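You operate a simulated robot arm through the tools that you are given. There is no shell and no other tool. Be economical: measure what you need, move in short steps, check, and stop when the job is done.

You run a simulated two-armed robot. Do the job below in one go: nothing can be reset, and whatever is moved stays where it is left.

TASK
Pick up the slip that says "Tovend" from the top of the desk with one hand, pass it to the other hand and put it on the clear end of the returns table.

It is judged by the outcome, as a careful person would: the job done as asked, and still so three seconds after it is handed in. It fails if anything else is knocked over, pushed out of place, dropped, spilled or broken.

THE ROBOT
Two 7-joint arms with two-finger parallel grippers on one trunk, on a base that drives. Base frame: it is fixed to the floor where the robot stands at the start and does not move with it; the origin is under the middle of the robot, x ahead of it, y to its left, z up; the surface under the hand at the start is at about z = 76.6. Readings come in cm, degrees, newtons and seconds.
The left shoulder is at the start at [5, 20.9, 119.6], the right one opposite. With the tool pointing down near the work surface each hand reaches from about 10 to 88 cm from the robot's upright axis, wherever it stands, measured 20 degrees to its own side. Places, roughly: clear end of the returns table [-120, 40, 90]. Payload 4.4 kg a hand.
The TCP of each hand is the grasp point between the finger pads, 2.3 cm short of the fingertips. In the tool frame z runs along the fingers and y along their closing line. The gripper opens to 9.4 cm. The fingers are 3.8 cm wide and 1 cm thick; the gripper's body (5.4 by 9.6 cm) begins 3.9 cm behind the TCP.
Orientation is that of the tool frame in the base frame, as a unit quaternion [w, x, y, z]. With the fingers straight down and closing along the base's y, the tool's x points along the base's -x, its y along +y and its z along -z.

THE INTERFACE
- The arms move only by the tool move_arm. It takes "left_steps", "right_steps" or both (then of equal length, played together; a hand with none holds still); each is a list that holds one entry, the list of rows, each a list of 7 numbers: the shift along the base's x, y, z in units of 250 mm (1.0 is 250 mm), then the turn, a rotation vector about the base's x, y, z in units of 120 degrees (1.0 is 120 degrees), then the opening, from 0 (shut) to 1 (fully open). In form: [[[dx, dy, dz, wx, wy, wz, fingers], ...]]. A call has 1 to 8 rows; each row is the pose to reach, as a shift and turn from the pose commanded when the call began. A call with a number of a shift or a turn outside -1 to 1 is refused whole. A row lasts 0.2 s, in which the tool goes at most 5 cm and 8.6 degrees; a call with a longer step from one row to the next is refused whole, and so is a gripper value outside its range. Where a pose cannot be reached the arm comes as near as it can. A force on the tool above 40 N (or 10 N above the force at the start of the call, whichever is more), or a blocked arm, ends the call early, and 0.2 s more pass. Each finger travels about 10.8 cm/s and halts on what it meets, pressing with about 44 N; the grip force reading is that of the motor and also rises with nothing between the fingers. The clock runs only during rows and for 0.2 s after the last one: add rows that repeat a pose to give the fingers time. The reply holds the time, the measured pose of the TCP, the force on the tool along the base axes, the opening and the grip force, in the units named above and with some noise, with the torque about the TCP (base axes, N m) and any sound that the robot's microphone picked up.
- Cameras (640 x 400 px; columns grow to the right, rows downward): "scene" is now at [11.13, 4.88, 133.76]; the picture's right is [0.70, -0.72, 0.00], its down [-0.56, -0.55, -0.62] and it looks along [0.44, 0.43, -0.78] (base axes); focal length 214 px, centre (320, 200). "left" rides on the left gripper at [8.6, -1.6, -7.4] in its tool frame; the picture's right is [0.18, 0.98, 0.00], its down [-0.58, 0.11, -0.81] and it looks along [-0.79, 0.15, 0.59] (tool axes); focal length 243 px, centre (320, 200). "right" rides on the right gripper at [8.6, 1.6, -7.4] in its tool frame; the picture's right is [-0.18, 0.98, 0.00], its down [-0.58, -0.11, -0.81] and it looks along [-0.79, -0.15, 0.59] (tool axes); focal length 243 px, centre (320, 200). There is no depth. A picture from a camera that has moved, and an enlarged one, comes with that camera's place and axes in the base frame and with its lens. The place of the scene camera against the robot may be out by one fixed shift of up to 1.8 cm in any direction.
- grab_frame(camera): a new picture of that camera. The clock stands still meanwhile.
- lift_body(by): slides the trunk up (or, below 0, down) by that many cm; the arms and the scene camera ride with it, the base frame stays. It gives what a move gives, with no picture.
- steer(legs): drives the robot by 1 to 6 legs, each [ahead, left, turn to the left] in cm, cm and degrees, along the robot's own axes; the way and the turn of a leg run together, so that a leg with both is an arc; at most 150 cm and 180 degrees a leg. The arms and the cameras ride along, it lands a little off, and it stops where it bumps. It gives what a move gives.
- aim_head(pan, tilt): turns the head with the scene camera to pan (to the left, within 80 degrees either way) and tilt (down, from -29 to 69), counted from straight ahead of the robot. It gives what a move gives.
- enlarge(camera, box): a new picture of the part [left, top, right, bottom] of that camera's present view, enlarged. The clock stands still meanwhile.
- close_job(): hands the job in; it is judged then, once.

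Go step by step. Nothing tells you exact positions but the pictures and the camera data: compare them with the known pose of the tool, close in by small moves and look again before you grip or let go. The budget is 120 turns and 88 pictures, counting those below and the enlarged ones. Unless the task says otherwise, let go and move clear before handing in, and close with one line.

The tools are called after "Call:" as name(argument=value, ...) on one line, values as JSON. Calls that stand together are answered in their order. move_arm: Moves the arms, as the interface text tells. Its arguments: {"type":"object","properties":{"left_steps":{"type":"array"},"right_steps":{"type":"array"}},"required":[]} The other tools are called the same way: lift_body (by) slides the trunk up or down; steer (legs) drives the base; aim_head (pan, tilt) turns the head that bears the scene camera; grab_frame (camera) takes a picture; enlarge (camera, box) takes an enlarged picture of a part of a camera's view; close_job () hands the job in.

At the start:

```text
t: 0.0
left_tool_pos: [65.81, 10.41, 119.95]
left_tool_rot: [0.001, 0.0, 1.0, 0.0]
left_wrist_force: [-0.7, -0.4, 0.9]
left_ft_torque: [0.03, -0.01, -0.02]
left_grip_width: 9.39
left_grip_force: 0.1
right_tool_pos: [53.23, -47.36, 115.85]
right_tool_rot: [0.0, 0.0, 1.0, 0.0]
right_wrist_force: [0.1, -0.4, 0.7]
right_ft_torque: [0.01, 0.02, -0.02]
right_grip_width: 9.4
right_grip_force: 0.0
trunk travel left (down, up): [-27.5, 28.8]
robot x, y, heading: [0.1, -0.35, -0.0]
head pan, tilt: [44.2, 51.7]
```

scene: 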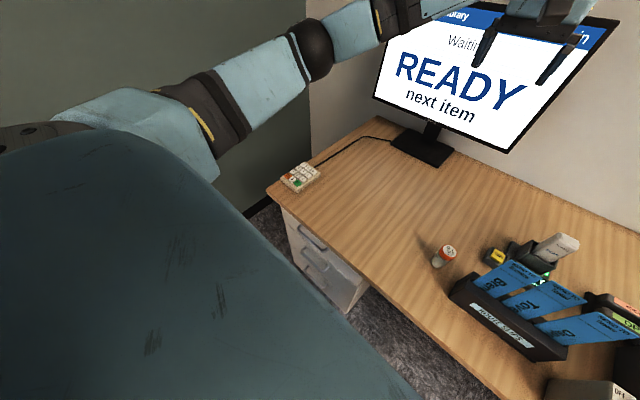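
right: 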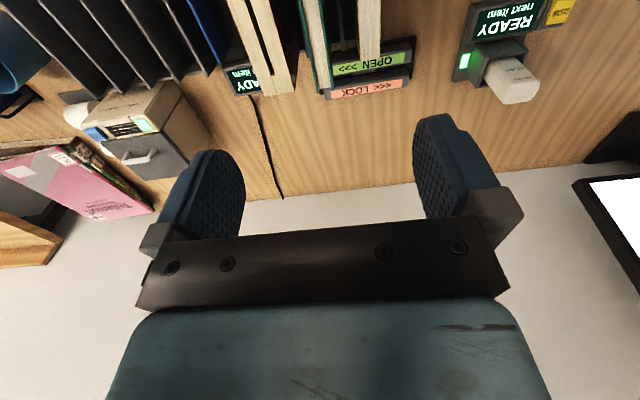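
left: 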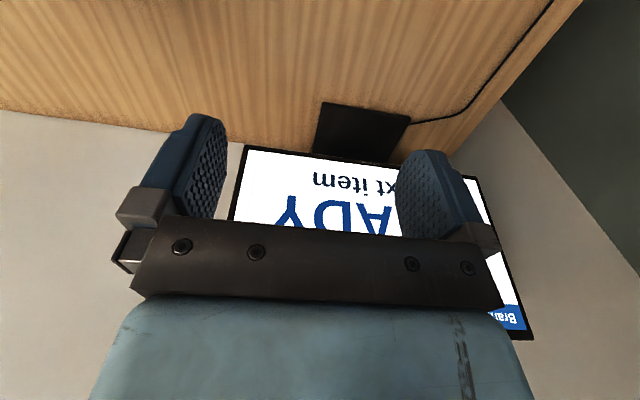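

I see a desk with a slip rack ("route slips") holding three blue slips, the middle one starting "Tov...". I'll aim the head at the rack for a better look.

Call:
aim_head(pan=0, tilt=50)

Call:
grab_frame(camera="scene")

```text
t: 1.1
left_tool_pos: [65.89, 10.39, 120.02]
left_tool_rot: [0.0, -0.001, 1.0, 0.0]
left_wrist_force: [-0.4, 0.1, -0.7]
left_ft_torque: [0.01, -0.03, 0.01]
left_grip_width: 9.37
left_grip_force: 0.0
right_tool_pos: [53.18, -47.36, 115.74]
right_tool_rot: [0.0, 0.0, 1.0, 0.0]
right_wrist_force: [0.1, -0.2, 0.0]
right_ft_torque: [0.02, -0.01, 0.0]
right_grip_width: 9.41
right_grip_force: 0.0
trunk travel left (down, up): [-27.5, 28.8]
robot x, y, heading: [0.33, 0.01, 0.1]
head pan, tilt: [0.0, 50.0]
```

```text
84 pictures are left
camera scene: at [13.43, -0.37, 133.99], right [0.0, -1.0, 0.0], down [-0.77, 0.0, -0.64], along [0.64, 0.0, -0.77], focal length 214 px, centre (320, 200)
```

scene: 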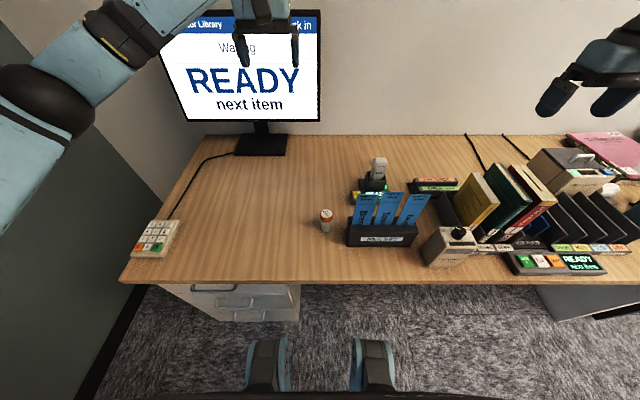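

Call:
enlarge(camera="scene", box=[300, 150, 480, 270])

Call:
aim_head(pan=80, tilt=25)

Call:
grab_frame(camera="scene")

```text
3.33 times, centred on (390, 210) of scene
camera zoom: at [13.43, -0.37, 133.99], right [0.0, -1.0, 0.0], down [-0.77, 0.0, -0.64], along [0.64, 0.0, -0.77], focal length 715 px, centre (87, 167)
```

zoom: 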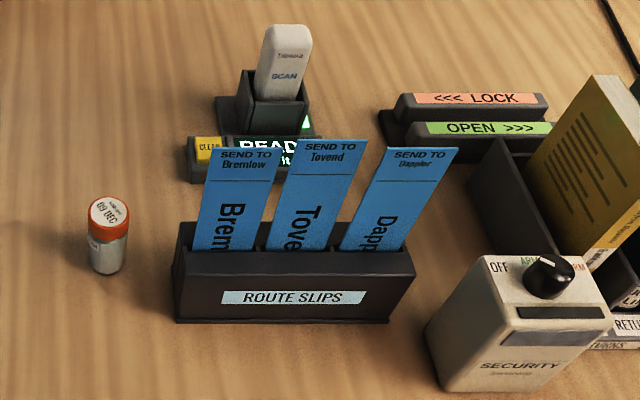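

```text
t: 2.6
left_tool_pos: [65.79, 10.47, 119.98]
left_tool_rot: [-0.001, 0.0, 1.0, 0.0]
left_wrist_force: [0.6, -0.4, -0.2]
left_ft_torque: [0.02, 0.0, 0.0]
left_grip_width: 9.4
left_grip_force: 0.1
right_tool_pos: [53.26, -47.46, 115.79]
right_tool_rot: [0.0, 0.0, 1.0, 0.0]
right_wrist_force: [0.2, 0.4, -0.6]
right_ft_torque: [-0.03, -0.02, 0.02]
right_grip_width: 9.42
right_grip_force: 0.2
trunk travel left (down, up): [-27.5, 28.8]
robot x, y, heading: [0.23, -0.21, -0.1]
head pan, tilt: [80.0, 25.0]
```

```text
82 pictures are left
camera scene: at [7.34, 8.69, 137.74], right [0.98, -0.17, 0.0], down [-0.07, -0.42, -0.91], along [0.16, 0.89, -0.42], focal length 214 px, centre (320, 200)
```

scene: 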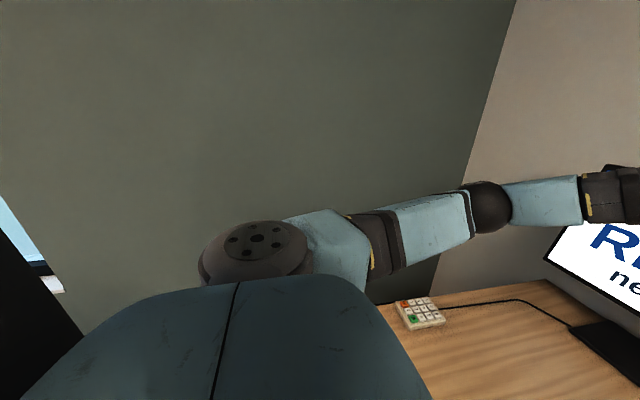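

The "Tovend" slip is the middle one in the rack, about [46, -21]. I'll rotate the right hand so its fingers close along x and its camera sees the slips from the side.

Call:
move_arm(right_steps=[[[0, 0, 0, 0, 0, 0.07, 1], [0, 0, 0, 0, 0, 0.14, 1], [0, 0, 0, 0, 0, 0.21, 1], [0, 0, 0, 0, 0, 0.28, 1], [0, 0, 0, 0, 0, 0.35, 1], [0, 0, 0, 0, 0, 0.42, 1], [0, 0, 0, 0, 0, 0.49, 1], [0, 0, 0, 0, 0, 0.56, 1]]])

Call:
move_arm(right_steps=[[[-0.1, 0, 0, 0, 0, 0.07, 1], [-0.2, 0, -0.05, 0, 0, 0.14, 1], [-0.3, 0, -0.1, 0, 0, 0.19, 1], [-0.3, 0, -0.1, 0, 0, 0.19, 1]]])

Call:
grab_frame(camera="right")

Call:
aim_head(pan=-15, tilt=50)

Call:
grab_frame(camera="scene")

```text
t: 4.4
left_tool_pos: [65.9, 10.62, 119.84]
left_tool_rot: [-0.001, 0.0, 1.0, 0.0]
left_wrist_force: [-0.6, 0.6, 0.4]
left_ft_torque: [-0.03, 0.05, 0.0]
left_grip_width: 9.42
left_grip_force: 0.1
right_tool_pos: [46.4, -36.08, 112.66]
right_tool_rot: [0.004, -0.411, 0.911, -0.024]
right_wrist_force: [-0.1, 0.6, 0.4]
right_ft_torque: [-0.02, -0.01, -0.01]
right_grip_width: 9.38
right_grip_force: 0.2
right hand out of reach, approached as far as the arm can: row 4, 5, 6, 7, 8
trunk travel left (down, up): [-27.5, 28.8]
robot x, y, heading: [-0.46, 0.02, 0.1]
head pan, tilt: [80.0, 25.0]
```

```text
t: 5.4
left_tool_pos: [65.59, 10.17, 120.26]
left_tool_rot: [0.001, 0.0, 1.0, 0.0]
left_wrist_force: [0.2, -0.8, 0.0]
left_ft_torque: [0.05, -0.01, -0.03]
left_grip_width: 9.41
left_grip_force: 0.1
right_tool_pos: [35.29, -29.11, 112.68]
right_tool_rot: [0.01, -0.581, 0.814, -0.023]
right_wrist_force: [-1.2, -0.4, 0.2]
right_ft_torque: [0.06, 0.01, -0.01]
right_grip_width: 9.38
right_grip_force: 0.0
right hand out of reach, approached as far as the arm can: row 1, 2, 3, 4
trunk travel left (down, up): [-27.5, 28.8]
robot x, y, heading: [-0.08, 0.12, -0.3]
head pan, tilt: [80.0, 25.0]
```

```text
81 pictures are left
camera right: at [30.54, -36.56, 120.1], right [-0.87, 0.49, -0.05], down [0.26, 0.53, 0.8], along [0.42, 0.69, -0.59], focal length 243 px, centre (320, 200)
```

right: 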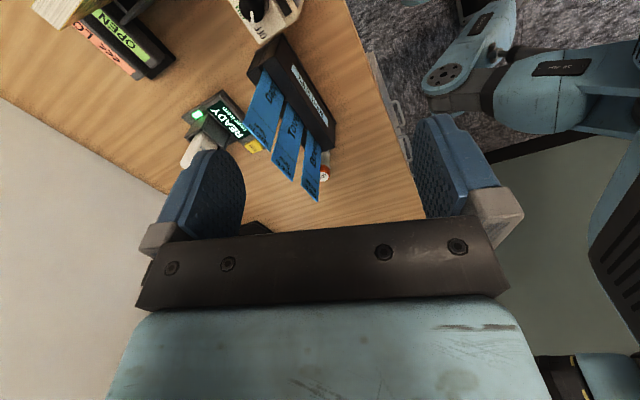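

```text
t: 7.2
left_tool_pos: [65.84, 10.41, 120.1]
left_tool_rot: [0.0, 0.0, 1.0, 0.001]
left_wrist_force: [0.3, -0.5, 0.4]
left_ft_torque: [-0.01, 0.0, 0.0]
left_grip_width: 9.4
left_grip_force: 0.0
right_tool_pos: [35.49, -28.98, 112.59]
right_tool_rot: [0.008, -0.581, 0.814, -0.022]
right_wrist_force: [0.8, 0.0, 0.6]
right_ft_torque: [-0.01, 0.01, 0.03]
right_grip_width: 9.39
right_grip_force: 0.1
trunk travel left (down, up): [-27.5, 28.8]
robot x, y, heading: [-0.07, 0.17, 0.1]
head pan, tilt: [-15.0, 50.0]
```

```text
80 pictures are left
camera scene: at [13.17, -2.37, 133.99], right [-0.26, -0.97, 0.0], down [-0.74, 0.2, -0.64], along [0.62, -0.17, -0.77], focal length 214 px, centre (320, 200)
```

scene: 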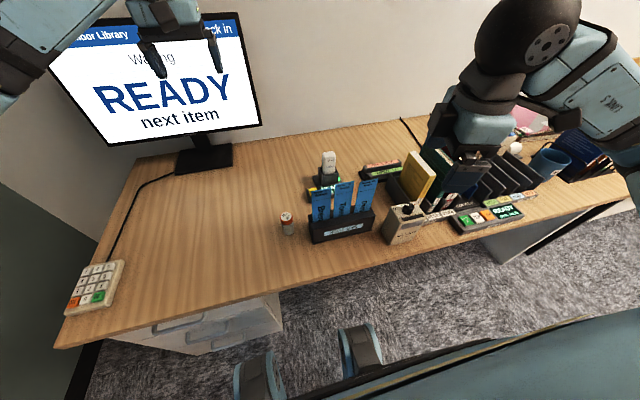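

Call:
enlarge(camera="right", box=[180, 20, 360, 220])

Call:
enlarge(camera="scene", box=[270, 140, 450, 260])

```text
2.00 times, centred on (270, 120) of right
camera zoom: at [30.74, -36.46, 120.08], right [-0.87, 0.49, -0.05], down [0.26, 0.54, 0.8], along [0.42, 0.69, -0.59], focal length 485 px, centre (420, 360)
```

zoom: 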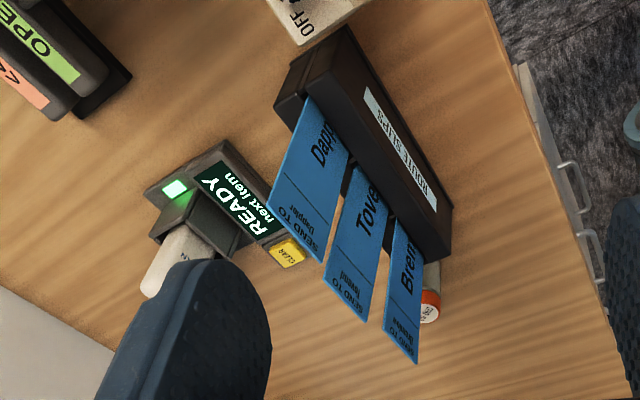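

```text
3.33 times, centred on (360, 200) of scene
camera zoom: at [13.17, -2.37, 133.99], right [-0.26, -0.97, 0.0], down [-0.74, 0.2, -0.64], along [0.62, -0.17, -0.77], focal length 715 px, centre (187, 200)
```

zoom: 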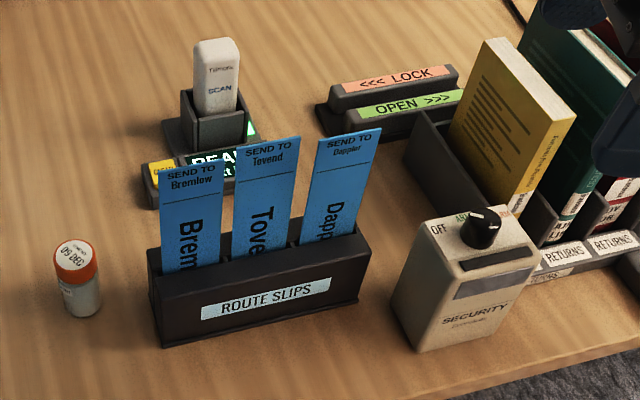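

The slip's top edge is about x=48, y=-15.8..-20.8, z≈97, leaning slightly back. I'll bring the right hand above it, still high, to see if the crosswise orientation is reachable there.

Call:
move_arm(right_steps=[[[0, 0.19, 0, 0, 0, 0, 1], [0, 0.38, 0, 0, 0, 0, 1], [0, 0.57, 0, 0, 0, 0, 1], [0, 0.76, 0, 0, 0, 0, 1], [0, 0.9, 0, 0, 0, 0, 1], [0, 0.9, 0, 0, 0, 0, 1]]])

```text
t: 8.6
left_tool_pos: [65.76, 10.44, 120.04]
left_tool_rot: [0.0, 0.0, 1.0, 0.0]
left_wrist_force: [1.0, 0.0, -0.1]
left_ft_torque: [0.05, -0.02, 0.03]
left_grip_width: 9.38
left_grip_force: 0.0
right_tool_pos: [35.46, -6.45, 112.69]
right_tool_rot: [0.01, -0.582, 0.813, -0.021]
right_wrist_force: [-0.2, -0.5, -0.7]
right_ft_torque: [0.01, 0.0, -0.01]
right_grip_width: 9.41
right_grip_force: 0.0
trunk travel left (down, up): [-27.5, 28.8]
robot x, y, heading: [-0.28, 0.22, 0.3]
head pan, tilt: [-15.0, 50.0]
```

Call:
move_arm(right_steps=[[[0.1, -0.06, 0, 0, 0, 0.05, 1], [0.2, -0.12, 0, 0, 0, 0.1, 1], [0.3, -0.2, 0, 0, 0, 0.16, 1], [0.4, -0.28, 0, 0, 0, 0.16, 1], [0.48, -0.36, 0, 0, 0, 0.16, 1], [0.48, -0.46, 0, 0, 0, 0.16, 1], [0.48, -0.46, 0, 0, 0, 0.16, 1]]])

Call:
grab_frame(camera="right")

```text
t: 10.2
left_tool_pos: [65.97, 10.46, 120.03]
left_tool_rot: [0.0, 0.0, 1.0, 0.0]
left_wrist_force: [-0.1, 0.2, -0.5]
left_ft_torque: [0.02, -0.02, -0.01]
left_grip_width: 9.42
left_grip_force: 0.0
right_tool_pos: [40.05, -9.39, 113.7]
right_tool_rot: [-0.013, 0.708, -0.706, 0.02]
right_wrist_force: [-0.2, 0.5, -0.4]
right_ft_torque: [0.02, 0.03, -0.01]
right_grip_width: 9.4
right_grip_force: 0.1
right hand out of reach, approached as far as the arm can: row 3, 4, 5, 6, 7
trunk travel left (down, up): [-27.5, 28.8]
robot x, y, heading: [0.29, 0.05, -0.1]
head pan, tilt: [-15.0, 50.0]
```

```text
77 pictures are left
camera right: at [38.09, -18.07, 121.31], right [-0.98, 0.18, -0.05], down [0.07, 0.59, 0.8], along [0.17, 0.79, -0.59], focal length 243 px, centre (320, 200)
```

right: 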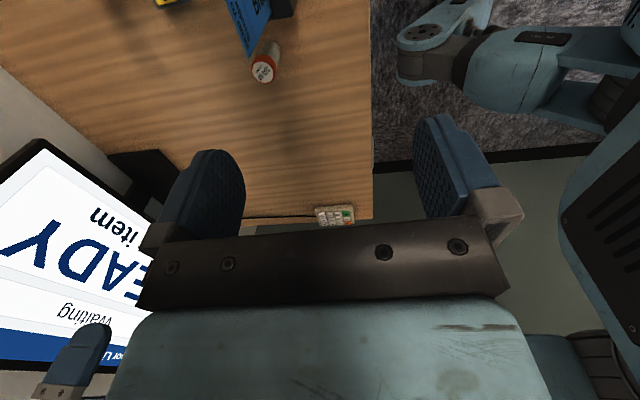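

Crosswise is at the edge for the right hand there; the left hand reaching across should have it comfortably. I'll retract the right and bring the left round.

Call:
move_arm(right_steps=[[[0, -0.14, 0, 0, 0, -0.07, 1], [0, -0.28, 0, 0, 0, -0.14, 1], [-0.02, -0.42, 0, 0, 0, -0.21, 1], [-0.04, -0.56, 0, 0, 0, -0.28, 1], [-0.06, -0.7, 0, 0, 0, -0.35, 1], [-0.1, -0.84, 0, 0, 0, -0.42, 1], [-0.15, -0.98, 0, 0, 0, -0.49, 1], [-0.2, -1.0, 0, 0, 0, -0.56, 1]]], left_steps=[[[-0.1, 0, 0, 0, 0, -0.07, 1], [-0.2, 0, 0, 0, 0, -0.14, 1], [-0.3, 0, 0, 0, 0, -0.21, 1], [-0.4, 0, 0, 0, 0, -0.28, 1], [-0.5, 0, 0, 0, 0, -0.35, 1], [-0.6, 0, 0, 0, 0, -0.42, 1], [-0.7, 0, 0, 0, 0, -0.49, 1], [-0.7, 0, 0, 0, 0, -0.56, 1]]])

Call:
move_arm(right_steps=[[[0, -0.14, 0, 0, 0, -0.07, 1], [0, -0.28, 0, 0, 0, -0.14, 1], [0, -0.42, 0, 0, 0, -0.19, 1], [0, -0.42, 0, 0, 0, -0.19, 1]]], left_steps=[[[0, -0.1, 0, 0, 0, -0.07, 1], [0, -0.2, 0, 0, 0, -0.14, 1], [0, -0.3, 0, 0, 0, -0.19, 1], [0, -0.3, 0, 0, 0, -0.19, 1]]])

Call:
grab_frame(camera="left")

Call:
grab_frame(camera="scene")

```text
t: 11.9
left_tool_pos: [48.28, 10.38, 120.17]
left_tool_rot: [0.0, 0.554, 0.833, 0.0]
left_wrist_force: [0.1, 0.2, -0.5]
left_ft_torque: [-0.01, -0.03, -0.01]
left_grip_width: 9.43
left_grip_force: 0.1
right_tool_pos: [35.17, -34.62, 113.89]
right_tool_rot: [-0.002, -0.2, 0.98, -0.024]
right_wrist_force: [-0.2, 0.6, 0.4]
right_ft_torque: [0.0, 0.01, -0.01]
right_grip_width: 9.39
right_grip_force: 0.1
trunk travel left (down, up): [-27.5, 28.8]
robot x, y, heading: [-0.11, 0.09, -0.0]
head pan, tilt: [-15.0, 50.0]
```

```text
t: 12.9
left_tool_pos: [48.24, 3.19, 119.94]
left_tool_rot: [0.0, 0.707, 0.707, 0.0]
left_wrist_force: [-0.4, 0.6, 0.0]
left_ft_torque: [0.0, 0.04, -0.01]
left_grip_width: 9.38
left_grip_force: 0.0
right_tool_pos: [35.33, -45.11, 113.85]
right_tool_rot: [-0.006, -0.003, 1.0, -0.024]
right_wrist_force: [0.4, 0.9, -1.0]
right_ft_torque: [0.01, -0.01, 0.03]
right_grip_width: 9.41
right_grip_force: 0.0
trunk travel left (down, up): [-27.5, 28.8]
robot x, y, heading: [0.32, 0.16, -0.2]
head pan, tilt: [-15.0, 50.0]
```

```text
76 pictures are left
camera left: at [46.64, 11.78, 127.45], right [0.98, 0.18, 0.0], down [0.11, -0.58, 0.81], along [0.15, -0.79, -0.59], focal length 243 px, centre (320, 200)
```

left: 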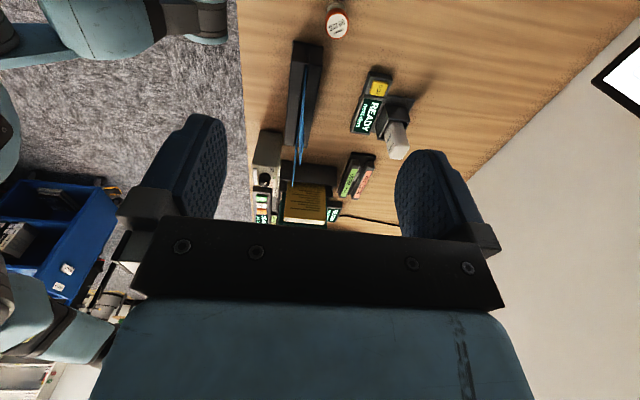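

```text
75 pictures are left
camera scene: at [13.25, -2.28, 133.98], right [-0.26, -0.97, 0.0], down [-0.74, 0.2, -0.64], along [0.62, -0.17, -0.77], focal length 214 px, centre (320, 200)
```

scene: 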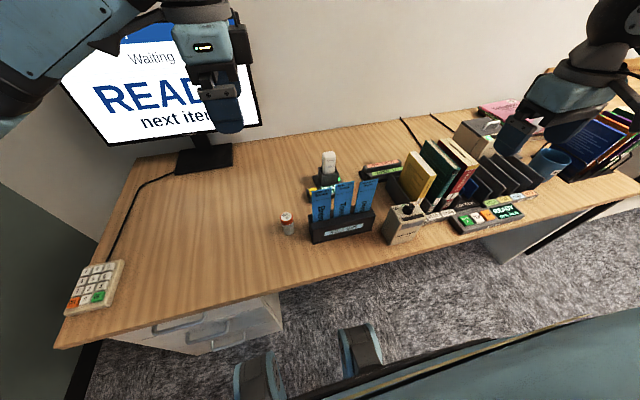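

Left hand is crosswise and comfortable. Now zoom on the slips edge-on.

Call:
enlarge(camera="left", box=[240, 30, 400, 190])

```text
2.50 times, centred on (320, 110) of left
camera zoom: at [46.64, 11.78, 127.45], right [0.98, 0.18, 0.0], down [0.11, -0.58, 0.81], along [0.15, -0.79, -0.59], focal length 606 px, centre (320, 425)
```

zoom: 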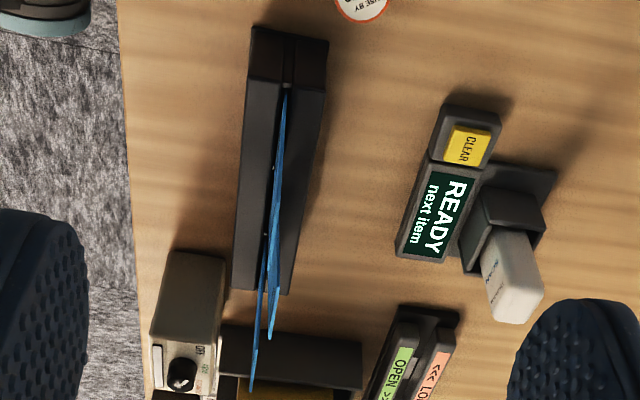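

The slip is almost edge-on at x≈48.5, leaning back slightly. Moving the left hand above it to z≈106.

Call:
move_arm(left_steps=[[[0, -0.14, -0.08, 0, 0, 0, 1], [0, -0.28, -0.16, 0, 0, 0, 1], [0, -0.42, -0.24, 0, 0, 0, 1], [0, -0.56, -0.32, 0, 0, 0, 1], [0.0, -0.7, -0.4, 0, 0, 0, 1], [0.0, -0.84, -0.48, 0, 0, 0, 1], [0.01, -0.86, -0.56, 0, 0, 0, 1], [0.01, -0.86, -0.56, 0, 0, 0, 1]]])

Call:
grab_frame(camera="left")

Call:
enlarge(camera="scene", box=[250, 100, 450, 260])

```text
t: 14.8
left_tool_pos: [48.5, -18.55, 106.09]
left_tool_rot: [0.001, 0.707, 0.707, -0.001]
left_wrist_force: [-0.7, -0.4, 0.6]
left_ft_torque: [0.0, 0.03, 0.0]
left_grip_width: 9.42
left_grip_force: 0.0
right_tool_pos: [35.18, -45.22, 113.86]
right_tool_rot: [-0.006, -0.003, 1.0, -0.023]
right_wrist_force: [-0.2, -0.4, -0.2]
right_ft_torque: [-0.02, 0.0, 0.04]
right_grip_width: 9.38
right_grip_force: 0.0
trunk travel left (down, up): [-27.5, 28.8]
robot x, y, heading: [-0.03, -0.06, -0.3]
head pan, tilt: [-15.0, 50.0]
```

```text
73 pictures are left
camera left: at [46.94, -9.82, 113.55], right [0.98, 0.18, 0.0], down [0.11, -0.58, 0.81], along [0.15, -0.79, -0.59], focal length 243 px, centre (320, 200)
```

left: 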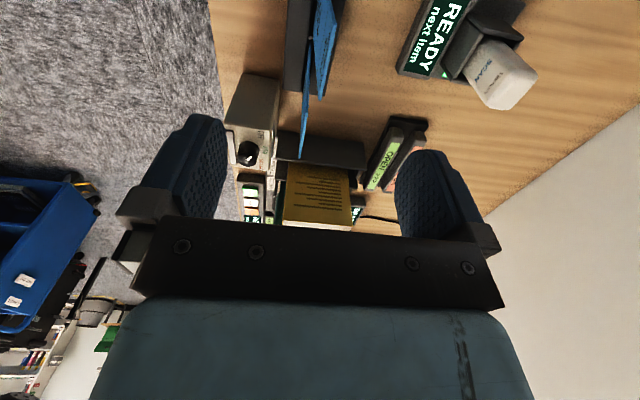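

```text
2.50 times, centred on (350, 180) of scene
camera zoom: at [13.14, -2.41, 133.99], right [-0.26, -0.97, 0.0], down [-0.74, 0.2, -0.64], along [0.62, -0.17, -0.77], focal length 536 px, centre (245, 250)
```

zoom: 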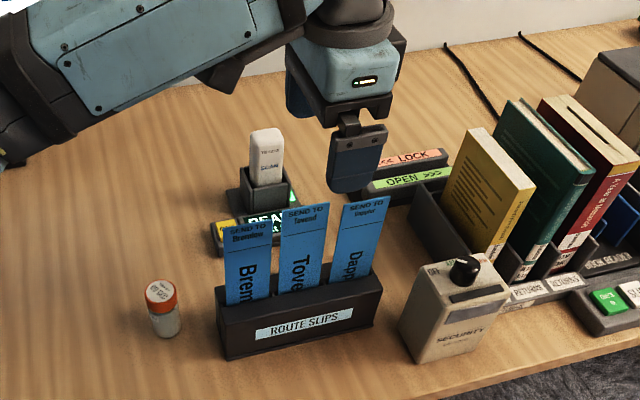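

Call:
enlarge(camera="left", box=[250, 0, 410, 160])

```text
2.50 times, centred on (330, 80) of left
camera zoom: at [46.94, -9.82, 113.55], right [0.98, 0.18, 0.0], down [0.11, -0.58, 0.81], along [0.15, -0.79, -0.59], focal length 606 px, centre (295, 500)
```

zoom: 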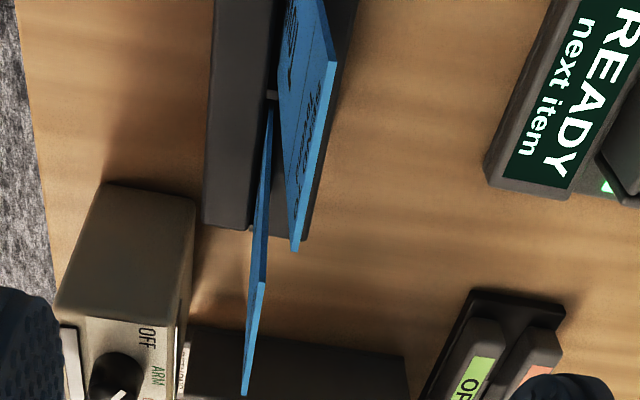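

Tovend's top edge is at x≈48.8, y -14.9..-19.7, z≈97, leaning back ~4°. Descend around it with a matching tilt, fingers open.

Call:
move_arm(left_steps=[[[0.0, 0.05, 0, 0, 0.033, 0, 1], [0.0, 0.05, -0.12, 0, 0.033, 0, 1], [0.0, 0.05, -0.24, 0, 0.033, 0, 1], [0.0, 0.05, -0.34, 0, 0.033, 0, 0.8], [0.0, 0.05, -0.4, 0, 0.033, 0, 0.7], [0.0, 0.05, -0.44, 0, 0.033, 0, 0.6], [0.0, 0.05, -0.46, 0, 0.033, 0, 0.5], [0.0, 0.05, -0.46, 0, 0.033, 0, 0.5]]])

Call:
grab_frame(camera="left")

Call:
enlarge(camera="scene", box=[270, 120, 420, 240])

```text
t: 16.6
left_tool_pos: [48.74, -17.22, 94.41]
left_tool_rot: [-0.024, 0.707, 0.707, -0.025]
left_wrist_force: [-0.6, 0.3, -0.1]
left_ft_torque: [-0.01, 0.04, 0.0]
left_grip_width: 4.72
left_grip_force: 0.1
right_tool_pos: [35.18, -45.22, 113.84]
right_tool_rot: [-0.006, -0.004, 1.0, -0.024]
right_wrist_force: [0.8, -0.5, 0.4]
right_ft_torque: [-0.01, 0.01, -0.02]
right_grip_width: 9.4
right_grip_force: 0.1
trunk travel left (down, up): [-27.5, 28.8]
robot x, y, heading: [-0.21, 0.16, 0.1]
head pan, tilt: [-15.0, 50.0]
```

```text
70 pictures are left
camera left: at [47.53, -8.48, 101.99], right [0.98, 0.18, -0.07], down [0.16, -0.58, 0.8], along [0.11, -0.79, -0.6], focal length 243 px, centre (320, 200)
```

left: 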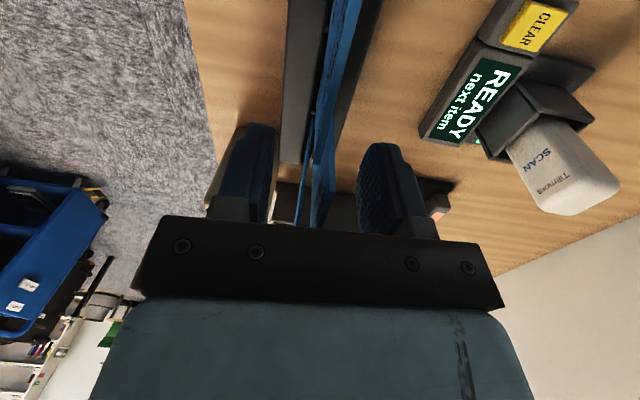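

```text
3.33 times, centred on (345, 180) of scene
camera zoom: at [13.17, -2.37, 133.99], right [-0.26, -0.97, 0.0], down [-0.74, 0.2, -0.64], along [0.62, -0.17, -0.77], focal length 715 px, centre (237, 267)
```

zoom: 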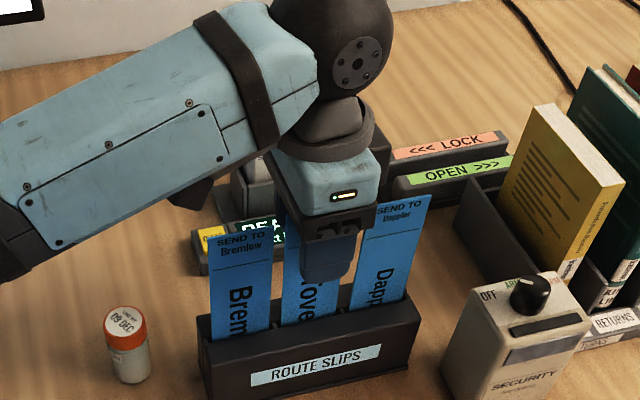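

Call:
enlarge(camera="left", box=[230, 80, 430, 240])

```text
2.50 times, centred on (330, 160) of left
camera zoom: at [47.53, -8.48, 101.99], right [0.98, 0.18, -0.07], down [0.16, -0.58, 0.8], along [0.11, -0.79, -0.6], focal length 606 px, centre (295, 300)
```

zoom: 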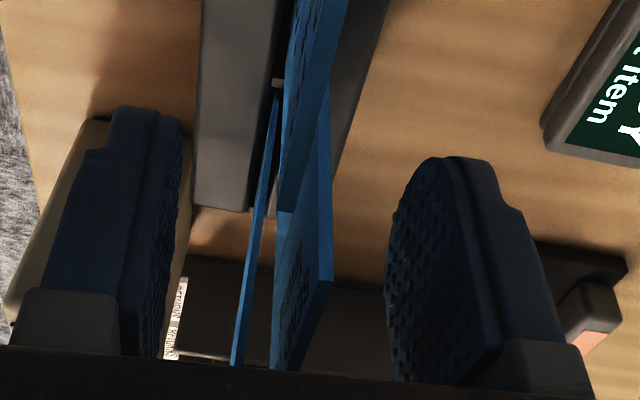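

Call:
move_arm(left_steps=[[[0, 0.014, 0, 0, 0, 0, 0.5], [0, 0.014, 0, 0, 0, 0, 0.3], [0, 0.014, 0, 0, 0, 0, 0.1], [0, 0.014, 0, 0, 0, 0, 0], [0, 0.014, 0, 0, 0, 0, 0], [0, 0.014, 0, 0, 0, 0, 0]]])

Call:
grab_frame(camera="left")

Call:
enlarge(camera="scene", box=[270, 120, 420, 240])

```text
t: 17.9
left_tool_pos: [48.82, -16.79, 94.49]
left_tool_rot: [-0.024, 0.707, 0.707, -0.025]
left_wrist_force: [6.5, -1.1, 0.8]
left_ft_torque: [0.01, -1.19, 0.05]
left_grip_width: 0.12
left_grip_force: 44.0
right_tool_pos: [35.4, -45.24, 113.88]
right_tool_rot: [-0.006, -0.003, 1.0, -0.022]
right_wrist_force: [0.0, -0.8, -0.1]
right_ft_torque: [-0.01, -0.01, 0.01]
right_grip_width: 9.38
right_grip_force: 0.0
trunk travel left (down, up): [-27.5, 28.8]
robot x, y, heading: [-0.24, -0.08, -0.1]
head pan, tilt: [-15.0, 50.0]
```

```text
67 pictures are left
camera left: at [47.58, -8.11, 102.04], right [0.98, 0.18, -0.07], down [0.16, -0.58, 0.8], along [0.11, -0.79, -0.6], focal length 243 px, centre (320, 200)
```

left: 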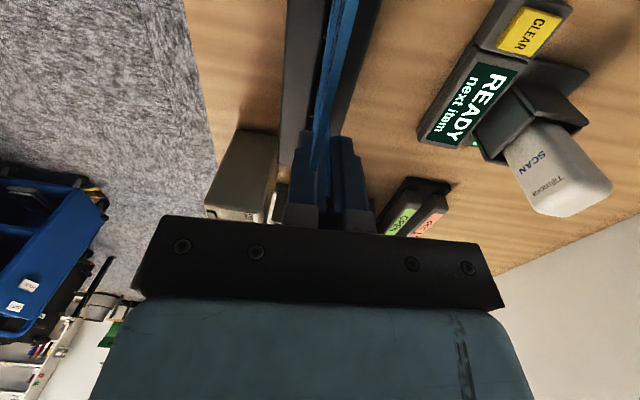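

```text
3.33 times, centred on (345, 180) of scene
camera zoom: at [13.22, -2.37, 133.99], right [-0.26, -0.97, 0.0], down [-0.74, 0.2, -0.64], along [0.62, -0.17, -0.77], focal length 715 px, centre (237, 267)
```

zoom: 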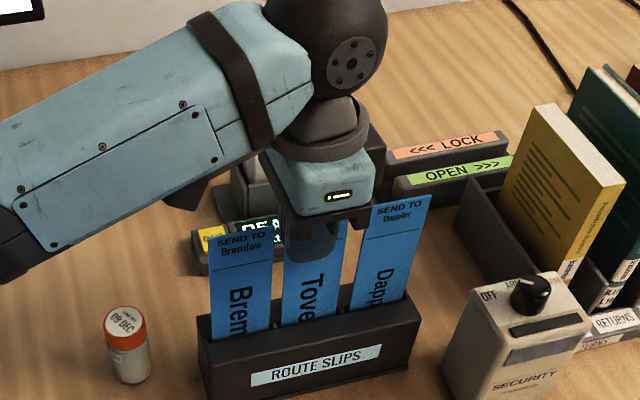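

Gripped (width 0.12 cm). Lift gently along the lean and check the rack isn't dragged.

Call:
move_arm(left_steps=[[[0.008, 0, 0.0, 0, 0, 0, 0], [0.01, 0, 0.03, 0, 0, 0, 0], [0.014, 0, 0.06, 0, 0, 0, 0], [0.018, 0, 0.1, 0, 0, 0, 0], [0.018, 0, 0.1, 0, 0, 0, 0]]])

Call:
enlarge(camera="scene", box=[270, 120, 420, 240])

```text
t: 19.1
left_tool_pos: [49.02, -16.89, 97.13]
left_tool_rot: [-0.024, 0.707, 0.707, -0.025]
left_wrist_force: [0.4, 0.4, -0.5]
left_ft_torque: [-0.04, -0.03, -0.02]
left_grip_width: 0.1
left_grip_force: 43.8
right_tool_pos: [35.21, -45.18, 113.92]
right_tool_rot: [-0.006, -0.004, 1.0, -0.023]
right_wrist_force: [-0.3, -0.3, -0.5]
right_ft_torque: [-0.02, -0.02, -0.01]
right_grip_width: 9.43
right_grip_force: 0.0
trunk travel left (down, up): [-27.5, 28.8]
robot x, y, heading: [-0.31, 0.07, 0.3]
head pan, tilt: [-15.0, 50.0]
```

```text
3.33 times, centred on (345, 180) of scene
camera zoom: at [13.17, -2.37, 133.99], right [-0.26, -0.97, 0.0], down [-0.74, 0.2, -0.64], along [0.62, -0.17, -0.77], focal length 715 px, centre (237, 267)
```

zoom: 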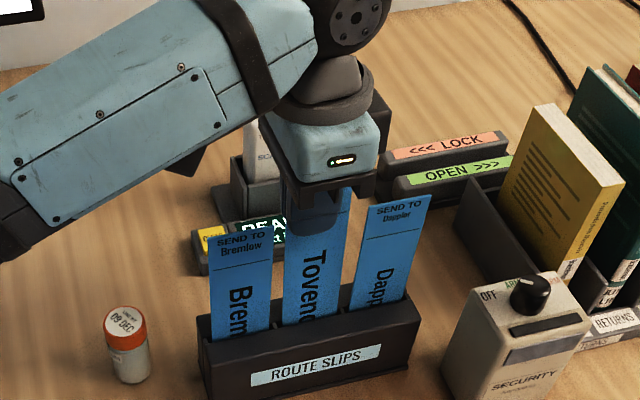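

Slip rises cleanly. Continue up.

Call:
move_arm(left_steps=[[[0.007, 0, 0.1, 0, 0, 0, 0], [0.014, 0, 0.2, 0, 0, 0, 0], [0.021, 0, 0.32, 0, 0, 0, 0], [0.03, 0, 0.46, 0, 0, 0, 0], [0.03, 0, 0.6, 0, 0, 0, 0], [0.03, 0, 0.75, 0, 0, 0, 0], [0.03, 0, 0.9, 0, 0, 0, 0], [0.03, 0, 0.9, 0, 0, 0, 0]]])

Call:
grab_frame(camera="scene")

Call:
grab_frame(camera="right")

```text
t: 20.9
left_tool_pos: [49.68, -16.88, 119.6]
left_tool_rot: [-0.025, 0.707, 0.706, -0.025]
left_wrist_force: [0.4, 0.2, 0.0]
left_ft_torque: [0.01, -0.02, 0.03]
left_grip_width: 0.08
left_grip_force: 43.5
right_tool_pos: [35.14, -45.28, 113.81]
right_tool_rot: [-0.006, -0.005, 1.0, -0.023]
right_wrist_force: [-0.6, 0.9, -0.5]
right_ft_torque: [0.05, -0.02, -0.01]
right_grip_width: 9.4
right_grip_force: 0.1
trunk travel left (down, up): [-27.5, 28.8]
robot x, y, heading: [0.02, 0.21, -0.1]
head pan, tilt: [-15.0, 50.0]
```

```text
64 pictures are left
camera scene: at [13.22, -2.37, 133.98], right [-0.26, -0.97, 0.0], down [-0.74, 0.2, -0.64], along [0.62, -0.17, -0.77], focal length 214 px, centre (320, 200)
```

scene: 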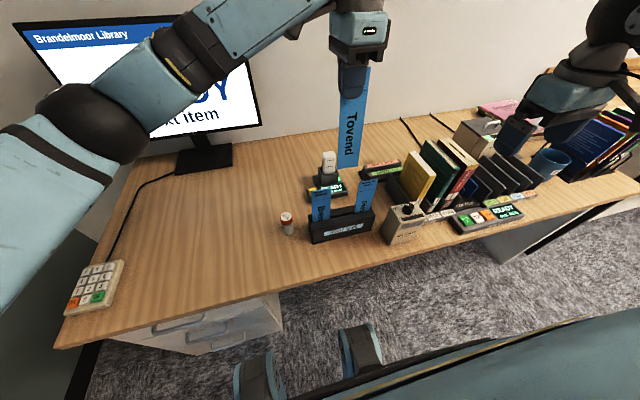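

```text
63 pictures are left
camera right: at [26.62, -43.34, 121.3], right [0.18, 0.98, -0.05], down [0.59, -0.07, 0.8], along [0.79, -0.17, -0.59], focal length 243 px, centre (320, 200)
```

right: 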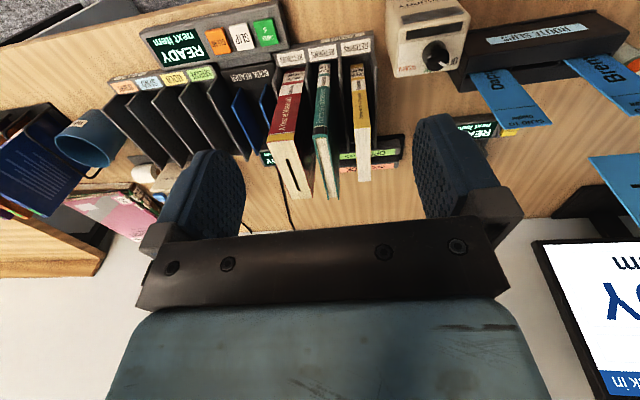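

Slip is out and hanging from the left hand, the rack unmoved. Look left and right before backing off.

Call:
aim_head(pan=-80, tilt=30)

Call:
grab_frame(camera="scene")

Call:
aim_head(pan=80, tilt=30)

Call:
grab_frame(camera="scene")

```text
t: 22.3
left_tool_pos: [49.82, -16.89, 119.55]
left_tool_rot: [-0.025, 0.707, 0.707, -0.024]
left_wrist_force: [0.9, -0.4, 0.1]
left_ft_torque: [0.01, -0.01, -0.01]
left_grip_width: 0.1
left_grip_force: 44.3
right_tool_pos: [35.14, -45.19, 113.8]
right_tool_rot: [-0.007, -0.003, 1.0, -0.023]
right_wrist_force: [0.1, -0.1, -0.8]
right_ft_torque: [0.01, -0.03, 0.01]
right_grip_width: 9.38
right_grip_force: 0.1
trunk travel left (down, up): [-27.5, 28.8]
robot x, y, heading: [-0.07, 0.04, 0.3]
head pan, tilt: [-80.0, 30.0]
```

```text
62 pictures are left
camera scene: at [7.31, -9.29, 136.94], right [-0.98, -0.17, 0.0], down [-0.09, 0.49, -0.87], along [0.15, -0.85, -0.5], focal length 214 px, centre (320, 200)
```

scene: 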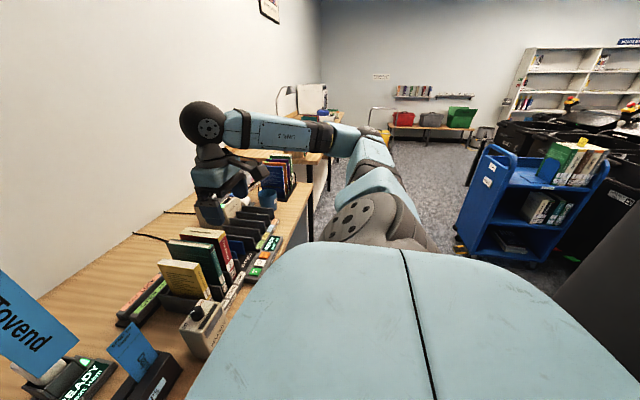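

```text
t: 24.8
left_tool_pos: [49.82, -16.76, 119.59]
left_tool_rot: [-0.024, 0.707, 0.707, -0.024]
left_wrist_force: [-0.4, 0.7, -0.5]
left_ft_torque: [0.01, -0.02, -0.04]
left_grip_width: 0.08
left_grip_force: 43.9
right_tool_pos: [35.29, -45.22, 113.79]
right_tool_rot: [-0.006, -0.004, 1.0, -0.023]
right_wrist_force: [0.6, -0.1, 0.4]
right_ft_torque: [0.03, -0.01, -0.02]
right_grip_width: 9.36
right_grip_force: 0.0
trunk travel left (down, up): [-27.5, 28.8]
robot x, y, heading: [-0.05, 0.06, 0.2]
head pan, tilt: [80.0, 30.0]
```

```text
61 pictures are left
camera scene: at [7.31, 8.53, 136.94], right [0.98, -0.17, 0.0], down [-0.09, -0.49, -0.87], along [0.15, 0.85, -0.5], focal length 214 px, centre (320, 200)
```

scene: 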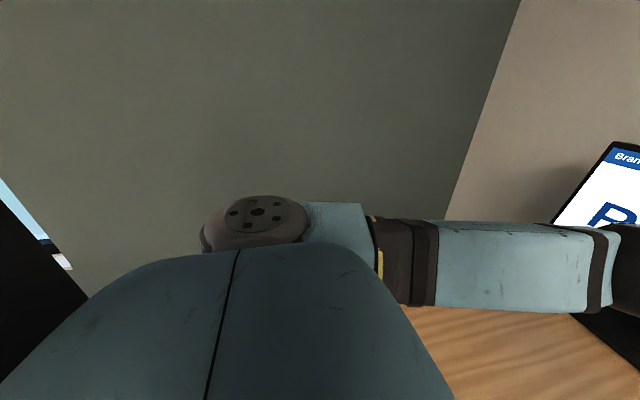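

Open area to the right with a trolley farther off. Raise the trunk, pull the hand in a little, turn right partway and look behind.

Call:
lift_body(by=15)

Call:
move_arm(left_steps=[[[-0.18, 0.05, 0, 0, 0, 0, 0], [-0.36, 0.1, 0, 0, 0, 0, 0], [-0.5, 0.15, 0, 0, 0, 0, 0], [-0.5, 0.15, 0, 0, 0, 0, 0]]], right_steps=[[[-0.05, 0, 0, 0, 0, 0, 1], [-0.1, 0, 0, 0, 0, 0, 1], [-0.1, 0, 0, 0, 0, 0, 1], [-0.1, 0, 0, 0, 0, 0, 1]]])

Call:
steer(legs=[[0, 0, -60]])

Call:
aim_head(pan=-75, tilt=30)

Call:
grab_frame(camera="scene")

```text
t: 26.5
left_tool_pos: [49.78, -17.01, 134.67]
left_tool_rot: [-0.024, 0.707, 0.706, -0.024]
left_wrist_force: [0.6, -0.4, 0.1]
left_ft_torque: [0.01, 0.0, -0.02]
left_grip_width: 0.11
left_grip_force: 44.0
right_tool_pos: [35.34, -45.21, 128.83]
right_tool_rot: [-0.006, -0.004, 1.0, -0.023]
right_wrist_force: [0.2, 0.3, -0.9]
right_ft_torque: [0.01, 0.0, 0.02]
right_grip_width: 9.37
right_grip_force: 0.1
trunk travel left (down, up): [-42.5, 13.8]
robot x, y, heading: [-0.0, -0.04, -0.2]
head pan, tilt: [80.0, 30.0]
```

```text
t: 27.5
left_tool_pos: [37.23, -13.21, 134.48]
left_tool_rot: [-0.024, 0.706, 0.707, -0.025]
left_wrist_force: [0.1, -0.3, -0.6]
left_ft_torque: [-0.04, 0.02, 0.01]
left_grip_width: 0.09
left_grip_force: 43.8
right_tool_pos: [32.7, -45.23, 128.86]
right_tool_rot: [-0.006, -0.004, 1.0, -0.023]
right_wrist_force: [-0.2, 0.5, 0.3]
right_ft_torque: [-0.02, 0.01, -0.02]
right_grip_width: 9.42
right_grip_force: 0.1
trunk travel left (down, up): [-42.5, 13.8]
robot x, y, heading: [-0.14, 0.18, 0.1]
head pan, tilt: [80.0, 30.0]
```

```text
t: 30.6
left_tool_pos: [6.56, -39.06, 134.51]
left_tool_rot: [-0.033, 0.967, 0.253, -0.009]
left_wrist_force: [0.1, 0.3, 0.1]
left_ft_torque: [-0.03, 0.0, 0.0]
left_grip_width: 0.08
left_grip_force: 43.9
right_tool_pos: [-23.39, -50.68, 128.79]
right_tool_rot: [-0.017, 0.502, 0.865, -0.017]
right_wrist_force: [0.5, 0.2, 0.0]
right_ft_torque: [0.0, 0.03, 0.04]
right_grip_width: 9.4
right_grip_force: 0.0
trunk travel left (down, up): [-42.5, 13.8]
robot x, y, heading: [-0.05, 0.38, -60.7]
head pan, tilt: [80.0, 30.0]
```

```text
t: 33.0
left_tool_pos: [6.59, -38.87, 134.53]
left_tool_rot: [-0.034, 0.967, 0.253, -0.009]
left_wrist_force: [-0.5, -0.2, -0.1]
left_ft_torque: [0.03, 0.0, 0.0]
left_grip_width: 0.09
left_grip_force: 43.9
right_tool_pos: [-23.52, -50.61, 128.81]
right_tool_rot: [-0.016, 0.503, 0.864, -0.017]
right_wrist_force: [-0.3, 0.2, -0.5]
right_ft_torque: [0.01, 0.03, 0.02]
right_grip_width: 9.4
right_grip_force: 0.0
trunk travel left (down, up): [-42.5, 13.8]
robot x, y, heading: [0.27, 0.29, -60.7]
head pan, tilt: [-75.0, 30.0]
```

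```text
60 pictures are left
camera scene: at [-4.18, -12.58, 151.94], right [-0.7, 0.72, 0.0], down [0.36, 0.35, -0.87], along [-0.62, -0.6, -0.5], focal length 214 px, centre (320, 200)
```

scene: 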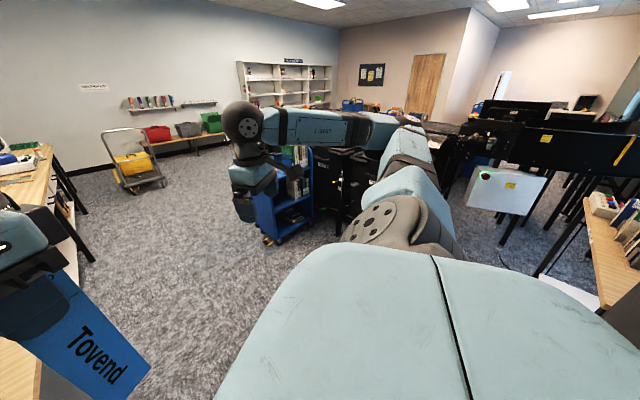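

Free floor in front now, so I'll do the handover here: left hand yaws straight, holding the slip down; right hand turns to point forward with fingers closing sideways.

Call:
move_arm(left_steps=[[[0.067, -0.063, 0, -0.015, -0.008, 0, 0], [0.134, -0.126, 0, -0.029, -0.016, 0, 0], [0.2, -0.19, 0, -0.029, -0.016, 0, 0], [0.268, -0.253, 0, -0.029, -0.016, 0, 0], [0.335, -0.316, 0, -0.029, -0.016, 0, 0], [0.4, -0.38, 0, -0.029, -0.016, 0, 0], [0.47, -0.443, 0, -0.029, -0.016, 0, 0], [0.536, -0.506, 0, -0.029, -0.016, 0, 0]]], right_steps=[[[0.08, 0.007, -0.02, -0.061, -0.034, 0, 1], [0.16, 0.014, -0.04, -0.122, -0.068, 0, 1], [0.24, 0.021, -0.06, -0.183, -0.103, 0, 1], [0.32, 0.028, -0.08, -0.244, -0.137, 0, 1], [0.4, 0.035, -0.1, -0.305, -0.171, 0, 1], [0.48, 0.042, -0.12, -0.366, -0.205, 0, 1], [0.56, 0.05, -0.14, -0.427, -0.239, 0, 1], [0.64, 0.056, -0.16, -0.488, -0.274, 0, 1]]])

Call:
move_arm(left_steps=[[[0, 0, 0, 0, 0, 0.07, 0], [0, 0, 0, 0, 0, 0.14, 0], [0, 0, 0, 0, 0, 0.21, 0], [0, 0, 0, 0, 0, 0.28, 0], [0, 0, 0, 0, 0, 0.35, 0], [0, 0, 0, 0, 0, 0.42, 0], [0, 0, 0, 0, 0, 0.49, 0], [0, 0, 0, 0, 0, 0.56, 0]]])

Call:
move_arm(left_steps=[[[0, 0, 0, 0, 0, 0.07, 0], [0, 0, 0, 0, 0, 0.14, 0], [0, 0, 0, 0, 0, 0.19, 0], [0, 0, 0, 0, 0, 0.19, 0]]])

Call:
aim_head(pan=-15, tilt=25)

Call:
grab_frame(camera="scene")

Call:
grab_frame(camera="right")

```text
t: 34.8
left_tool_pos: [20.3, -51.8, 134.44]
left_tool_rot: [0.0, 0.967, 0.253, 0.0]
left_wrist_force: [1.5, 0.4, -1.3]
left_ft_torque: [0.06, -0.02, 0.02]
left_grip_width: 0.09
left_grip_force: 44.2
right_tool_pos: [-3.68, -58.01, 123.71]
right_tool_rot: [0.456, 0.433, 0.721, -0.291]
right_wrist_force: [-0.7, -0.3, 0.3]
right_ft_torque: [0.0, 0.01, 0.02]
right_grip_width: 9.4
right_grip_force: 0.1
right hand out of reach, approached as far as the arm can: row 3, 4, 5, 6, 7, 8
trunk travel left (down, up): [-42.5, 13.8]
robot x, y, heading: [0.05, 0.42, -60.8]
head pan, tilt: [-75.0, 30.0]
```

```text
t: 36.6
left_tool_pos: [20.12, -51.67, 134.56]
left_tool_rot: [0.0, 0.665, 0.747, 0.0]
left_wrist_force: [-0.4, 0.3, -0.4]
left_ft_torque: [0.04, -0.03, 0.03]
left_grip_width: 0.08
left_grip_force: 44.2
right_tool_pos: [-3.96, -58.0, 123.62]
right_tool_rot: [0.456, 0.433, 0.721, -0.291]
right_wrist_force: [0.6, -0.2, 0.6]
right_ft_torque: [-0.01, 0.0, 0.01]
right_grip_width: 9.38
right_grip_force: 0.0
trunk travel left (down, up): [-42.5, 13.8]
robot x, y, heading: [0.05, -0.3, -60.7]
head pan, tilt: [-75.0, 30.0]
```

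```text
t: 37.6
left_tool_pos: [20.08, -51.68, 134.56]
left_tool_rot: [0.001, 0.505, 0.863, -0.001]
left_wrist_force: [0.0, 0.2, 0.1]
left_ft_torque: [-0.01, 0.04, 0.02]
left_grip_width: 0.08
left_grip_force: 43.9
right_tool_pos: [-3.86, -57.95, 123.77]
right_tool_rot: [0.456, 0.434, 0.721, -0.291]
right_wrist_force: [-0.4, 0.4, 0.6]
right_ft_torque: [-0.01, 0.01, -0.03]
right_grip_width: 9.41
right_grip_force: 0.0
trunk travel left (down, up): [-42.5, 13.8]
robot x, y, heading: [-0.11, 0.08, -60.7]
head pan, tilt: [-75.0, 30.0]
```

```text
t: 38.9
left_tool_pos: [20.08, -51.67, 134.45]
left_tool_rot: [0.0, 0.506, 0.863, 0.0]
left_wrist_force: [0.7, 0.3, -1.6]
left_ft_torque: [-0.01, 0.0, 0.0]
left_grip_width: 0.06
left_grip_force: 44.3
right_tool_pos: [-3.75, -57.97, 123.72]
right_tool_rot: [0.455, 0.434, 0.721, -0.291]
right_wrist_force: [-0.3, -0.4, 0.3]
right_ft_torque: [0.0, 0.01, 0.01]
right_grip_width: 9.41
right_grip_force: 0.0
trunk travel left (down, up): [-42.5, 13.8]
robot x, y, heading: [-0.11, -0.27, -60.5]
head pan, tilt: [-15.0, 25.0]
```

```text
59 pictures are left
camera scene: at [4.55, -15.19, 152.74], right [-0.97, -0.25, 0.0], down [-0.1, 0.41, -0.91], along [0.22, -0.88, -0.42], focal length 214 px, centre (320, 200)
```

scene: 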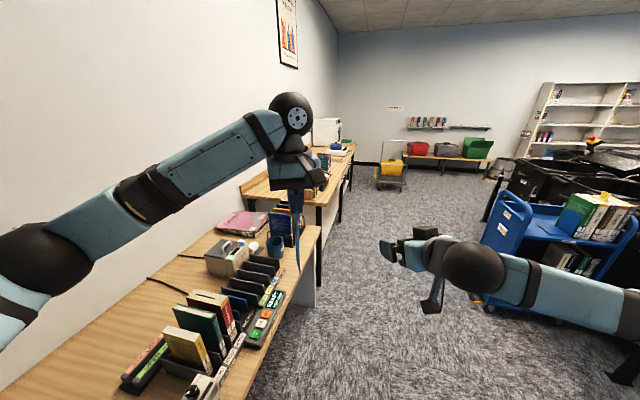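

```text
58 pictures are left
camera right: at [-7.28, -48.08, 118.98], right [0.91, 0.38, 0.14], down [-0.3, 0.4, 0.87], along [0.27, -0.83, 0.48], focal length 243 px, centre (320, 200)
```

right: 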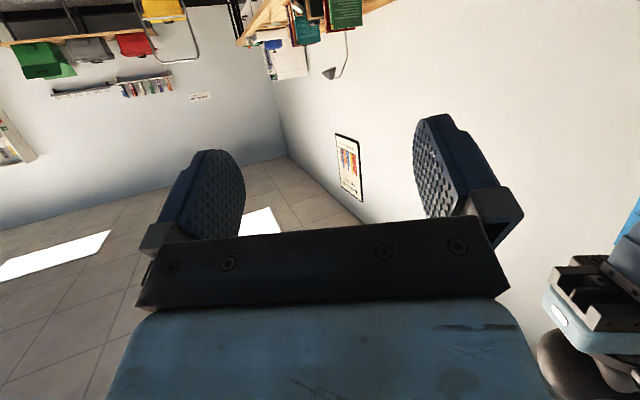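

Left hand holds the slip hanging edge-on ahead; right hand points forward, 25° down. Bring the right hand to a spot just behind the slip's lower part, fingers open.

Call:
move_arm(right_steps=[[[-0.06, 0.1, -0.03, 0, 0, 0, 1], [-0.113, 0.202, -0.06, 0, 0, 0, 1], [0.053, 0.296, -0.09, 0, 0, 0, 1], [0.22, 0.39, -0.09, 0, 0, 0, 1], [0.387, 0.484, -0.09, 0, 0, 0, 1], [0.553, 0.577, -0.09, 0, 0, 0, 1], [0.72, 0.67, -0.09, 0, 0, 0, 1], [0.72, 0.67, -0.09, 0, 0, 0, 1]]])

Call:
grab_frame(camera="right")

Call:
grab_frame(camera="scene")

```text
t: 40.7
left_tool_pos: [20.1, -51.55, 134.61]
left_tool_rot: [0.0, 0.505, 0.863, -0.001]
left_wrist_force: [-0.1, 0.1, 0.5]
left_ft_torque: [0.0, 0.01, -0.05]
left_grip_width: 0.07
left_grip_force: 43.7
right_tool_pos: [14.38, -41.44, 121.95]
right_tool_rot: [0.463, 0.43, 0.716, -0.295]
right_wrist_force: [-0.2, 0.0, -0.5]
right_ft_torque: [0.0, 0.01, 0.0]
right_grip_width: 9.37
right_grip_force: 0.0
right hand out of reach, approached as far as the arm can: row 1, 2, 3, 4, 5
trunk travel left (down, up): [-42.5, 13.8]
robot x, y, heading: [0.01, -0.08, -60.3]
head pan, tilt: [-15.0, 25.0]
```

```text
57 pictures are left
camera right: at [10.94, -31.72, 116.88], right [0.91, 0.38, 0.14], down [-0.31, 0.41, 0.86], along [0.27, -0.83, 0.5], focal length 243 px, centre (320, 200)
```

right: 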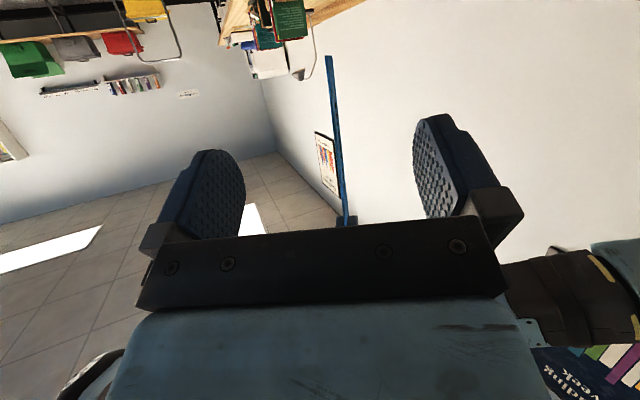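

```text
56 pictures are left
camera scene: at [4.51, -15.01, 152.77], right [-0.97, -0.25, 0.0], down [-0.1, 0.41, -0.91], along [0.22, -0.88, -0.42], focal length 214 px, centre (320, 200)
```

scene: 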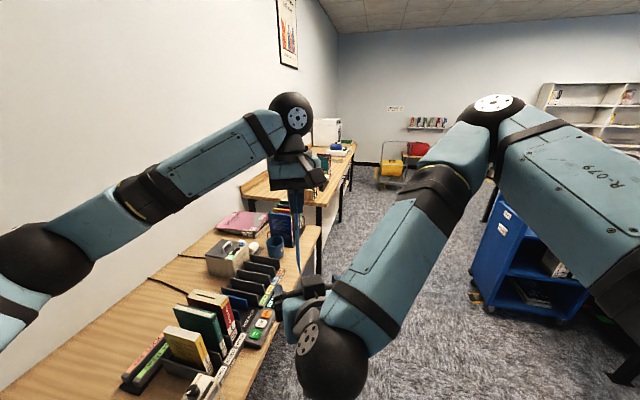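

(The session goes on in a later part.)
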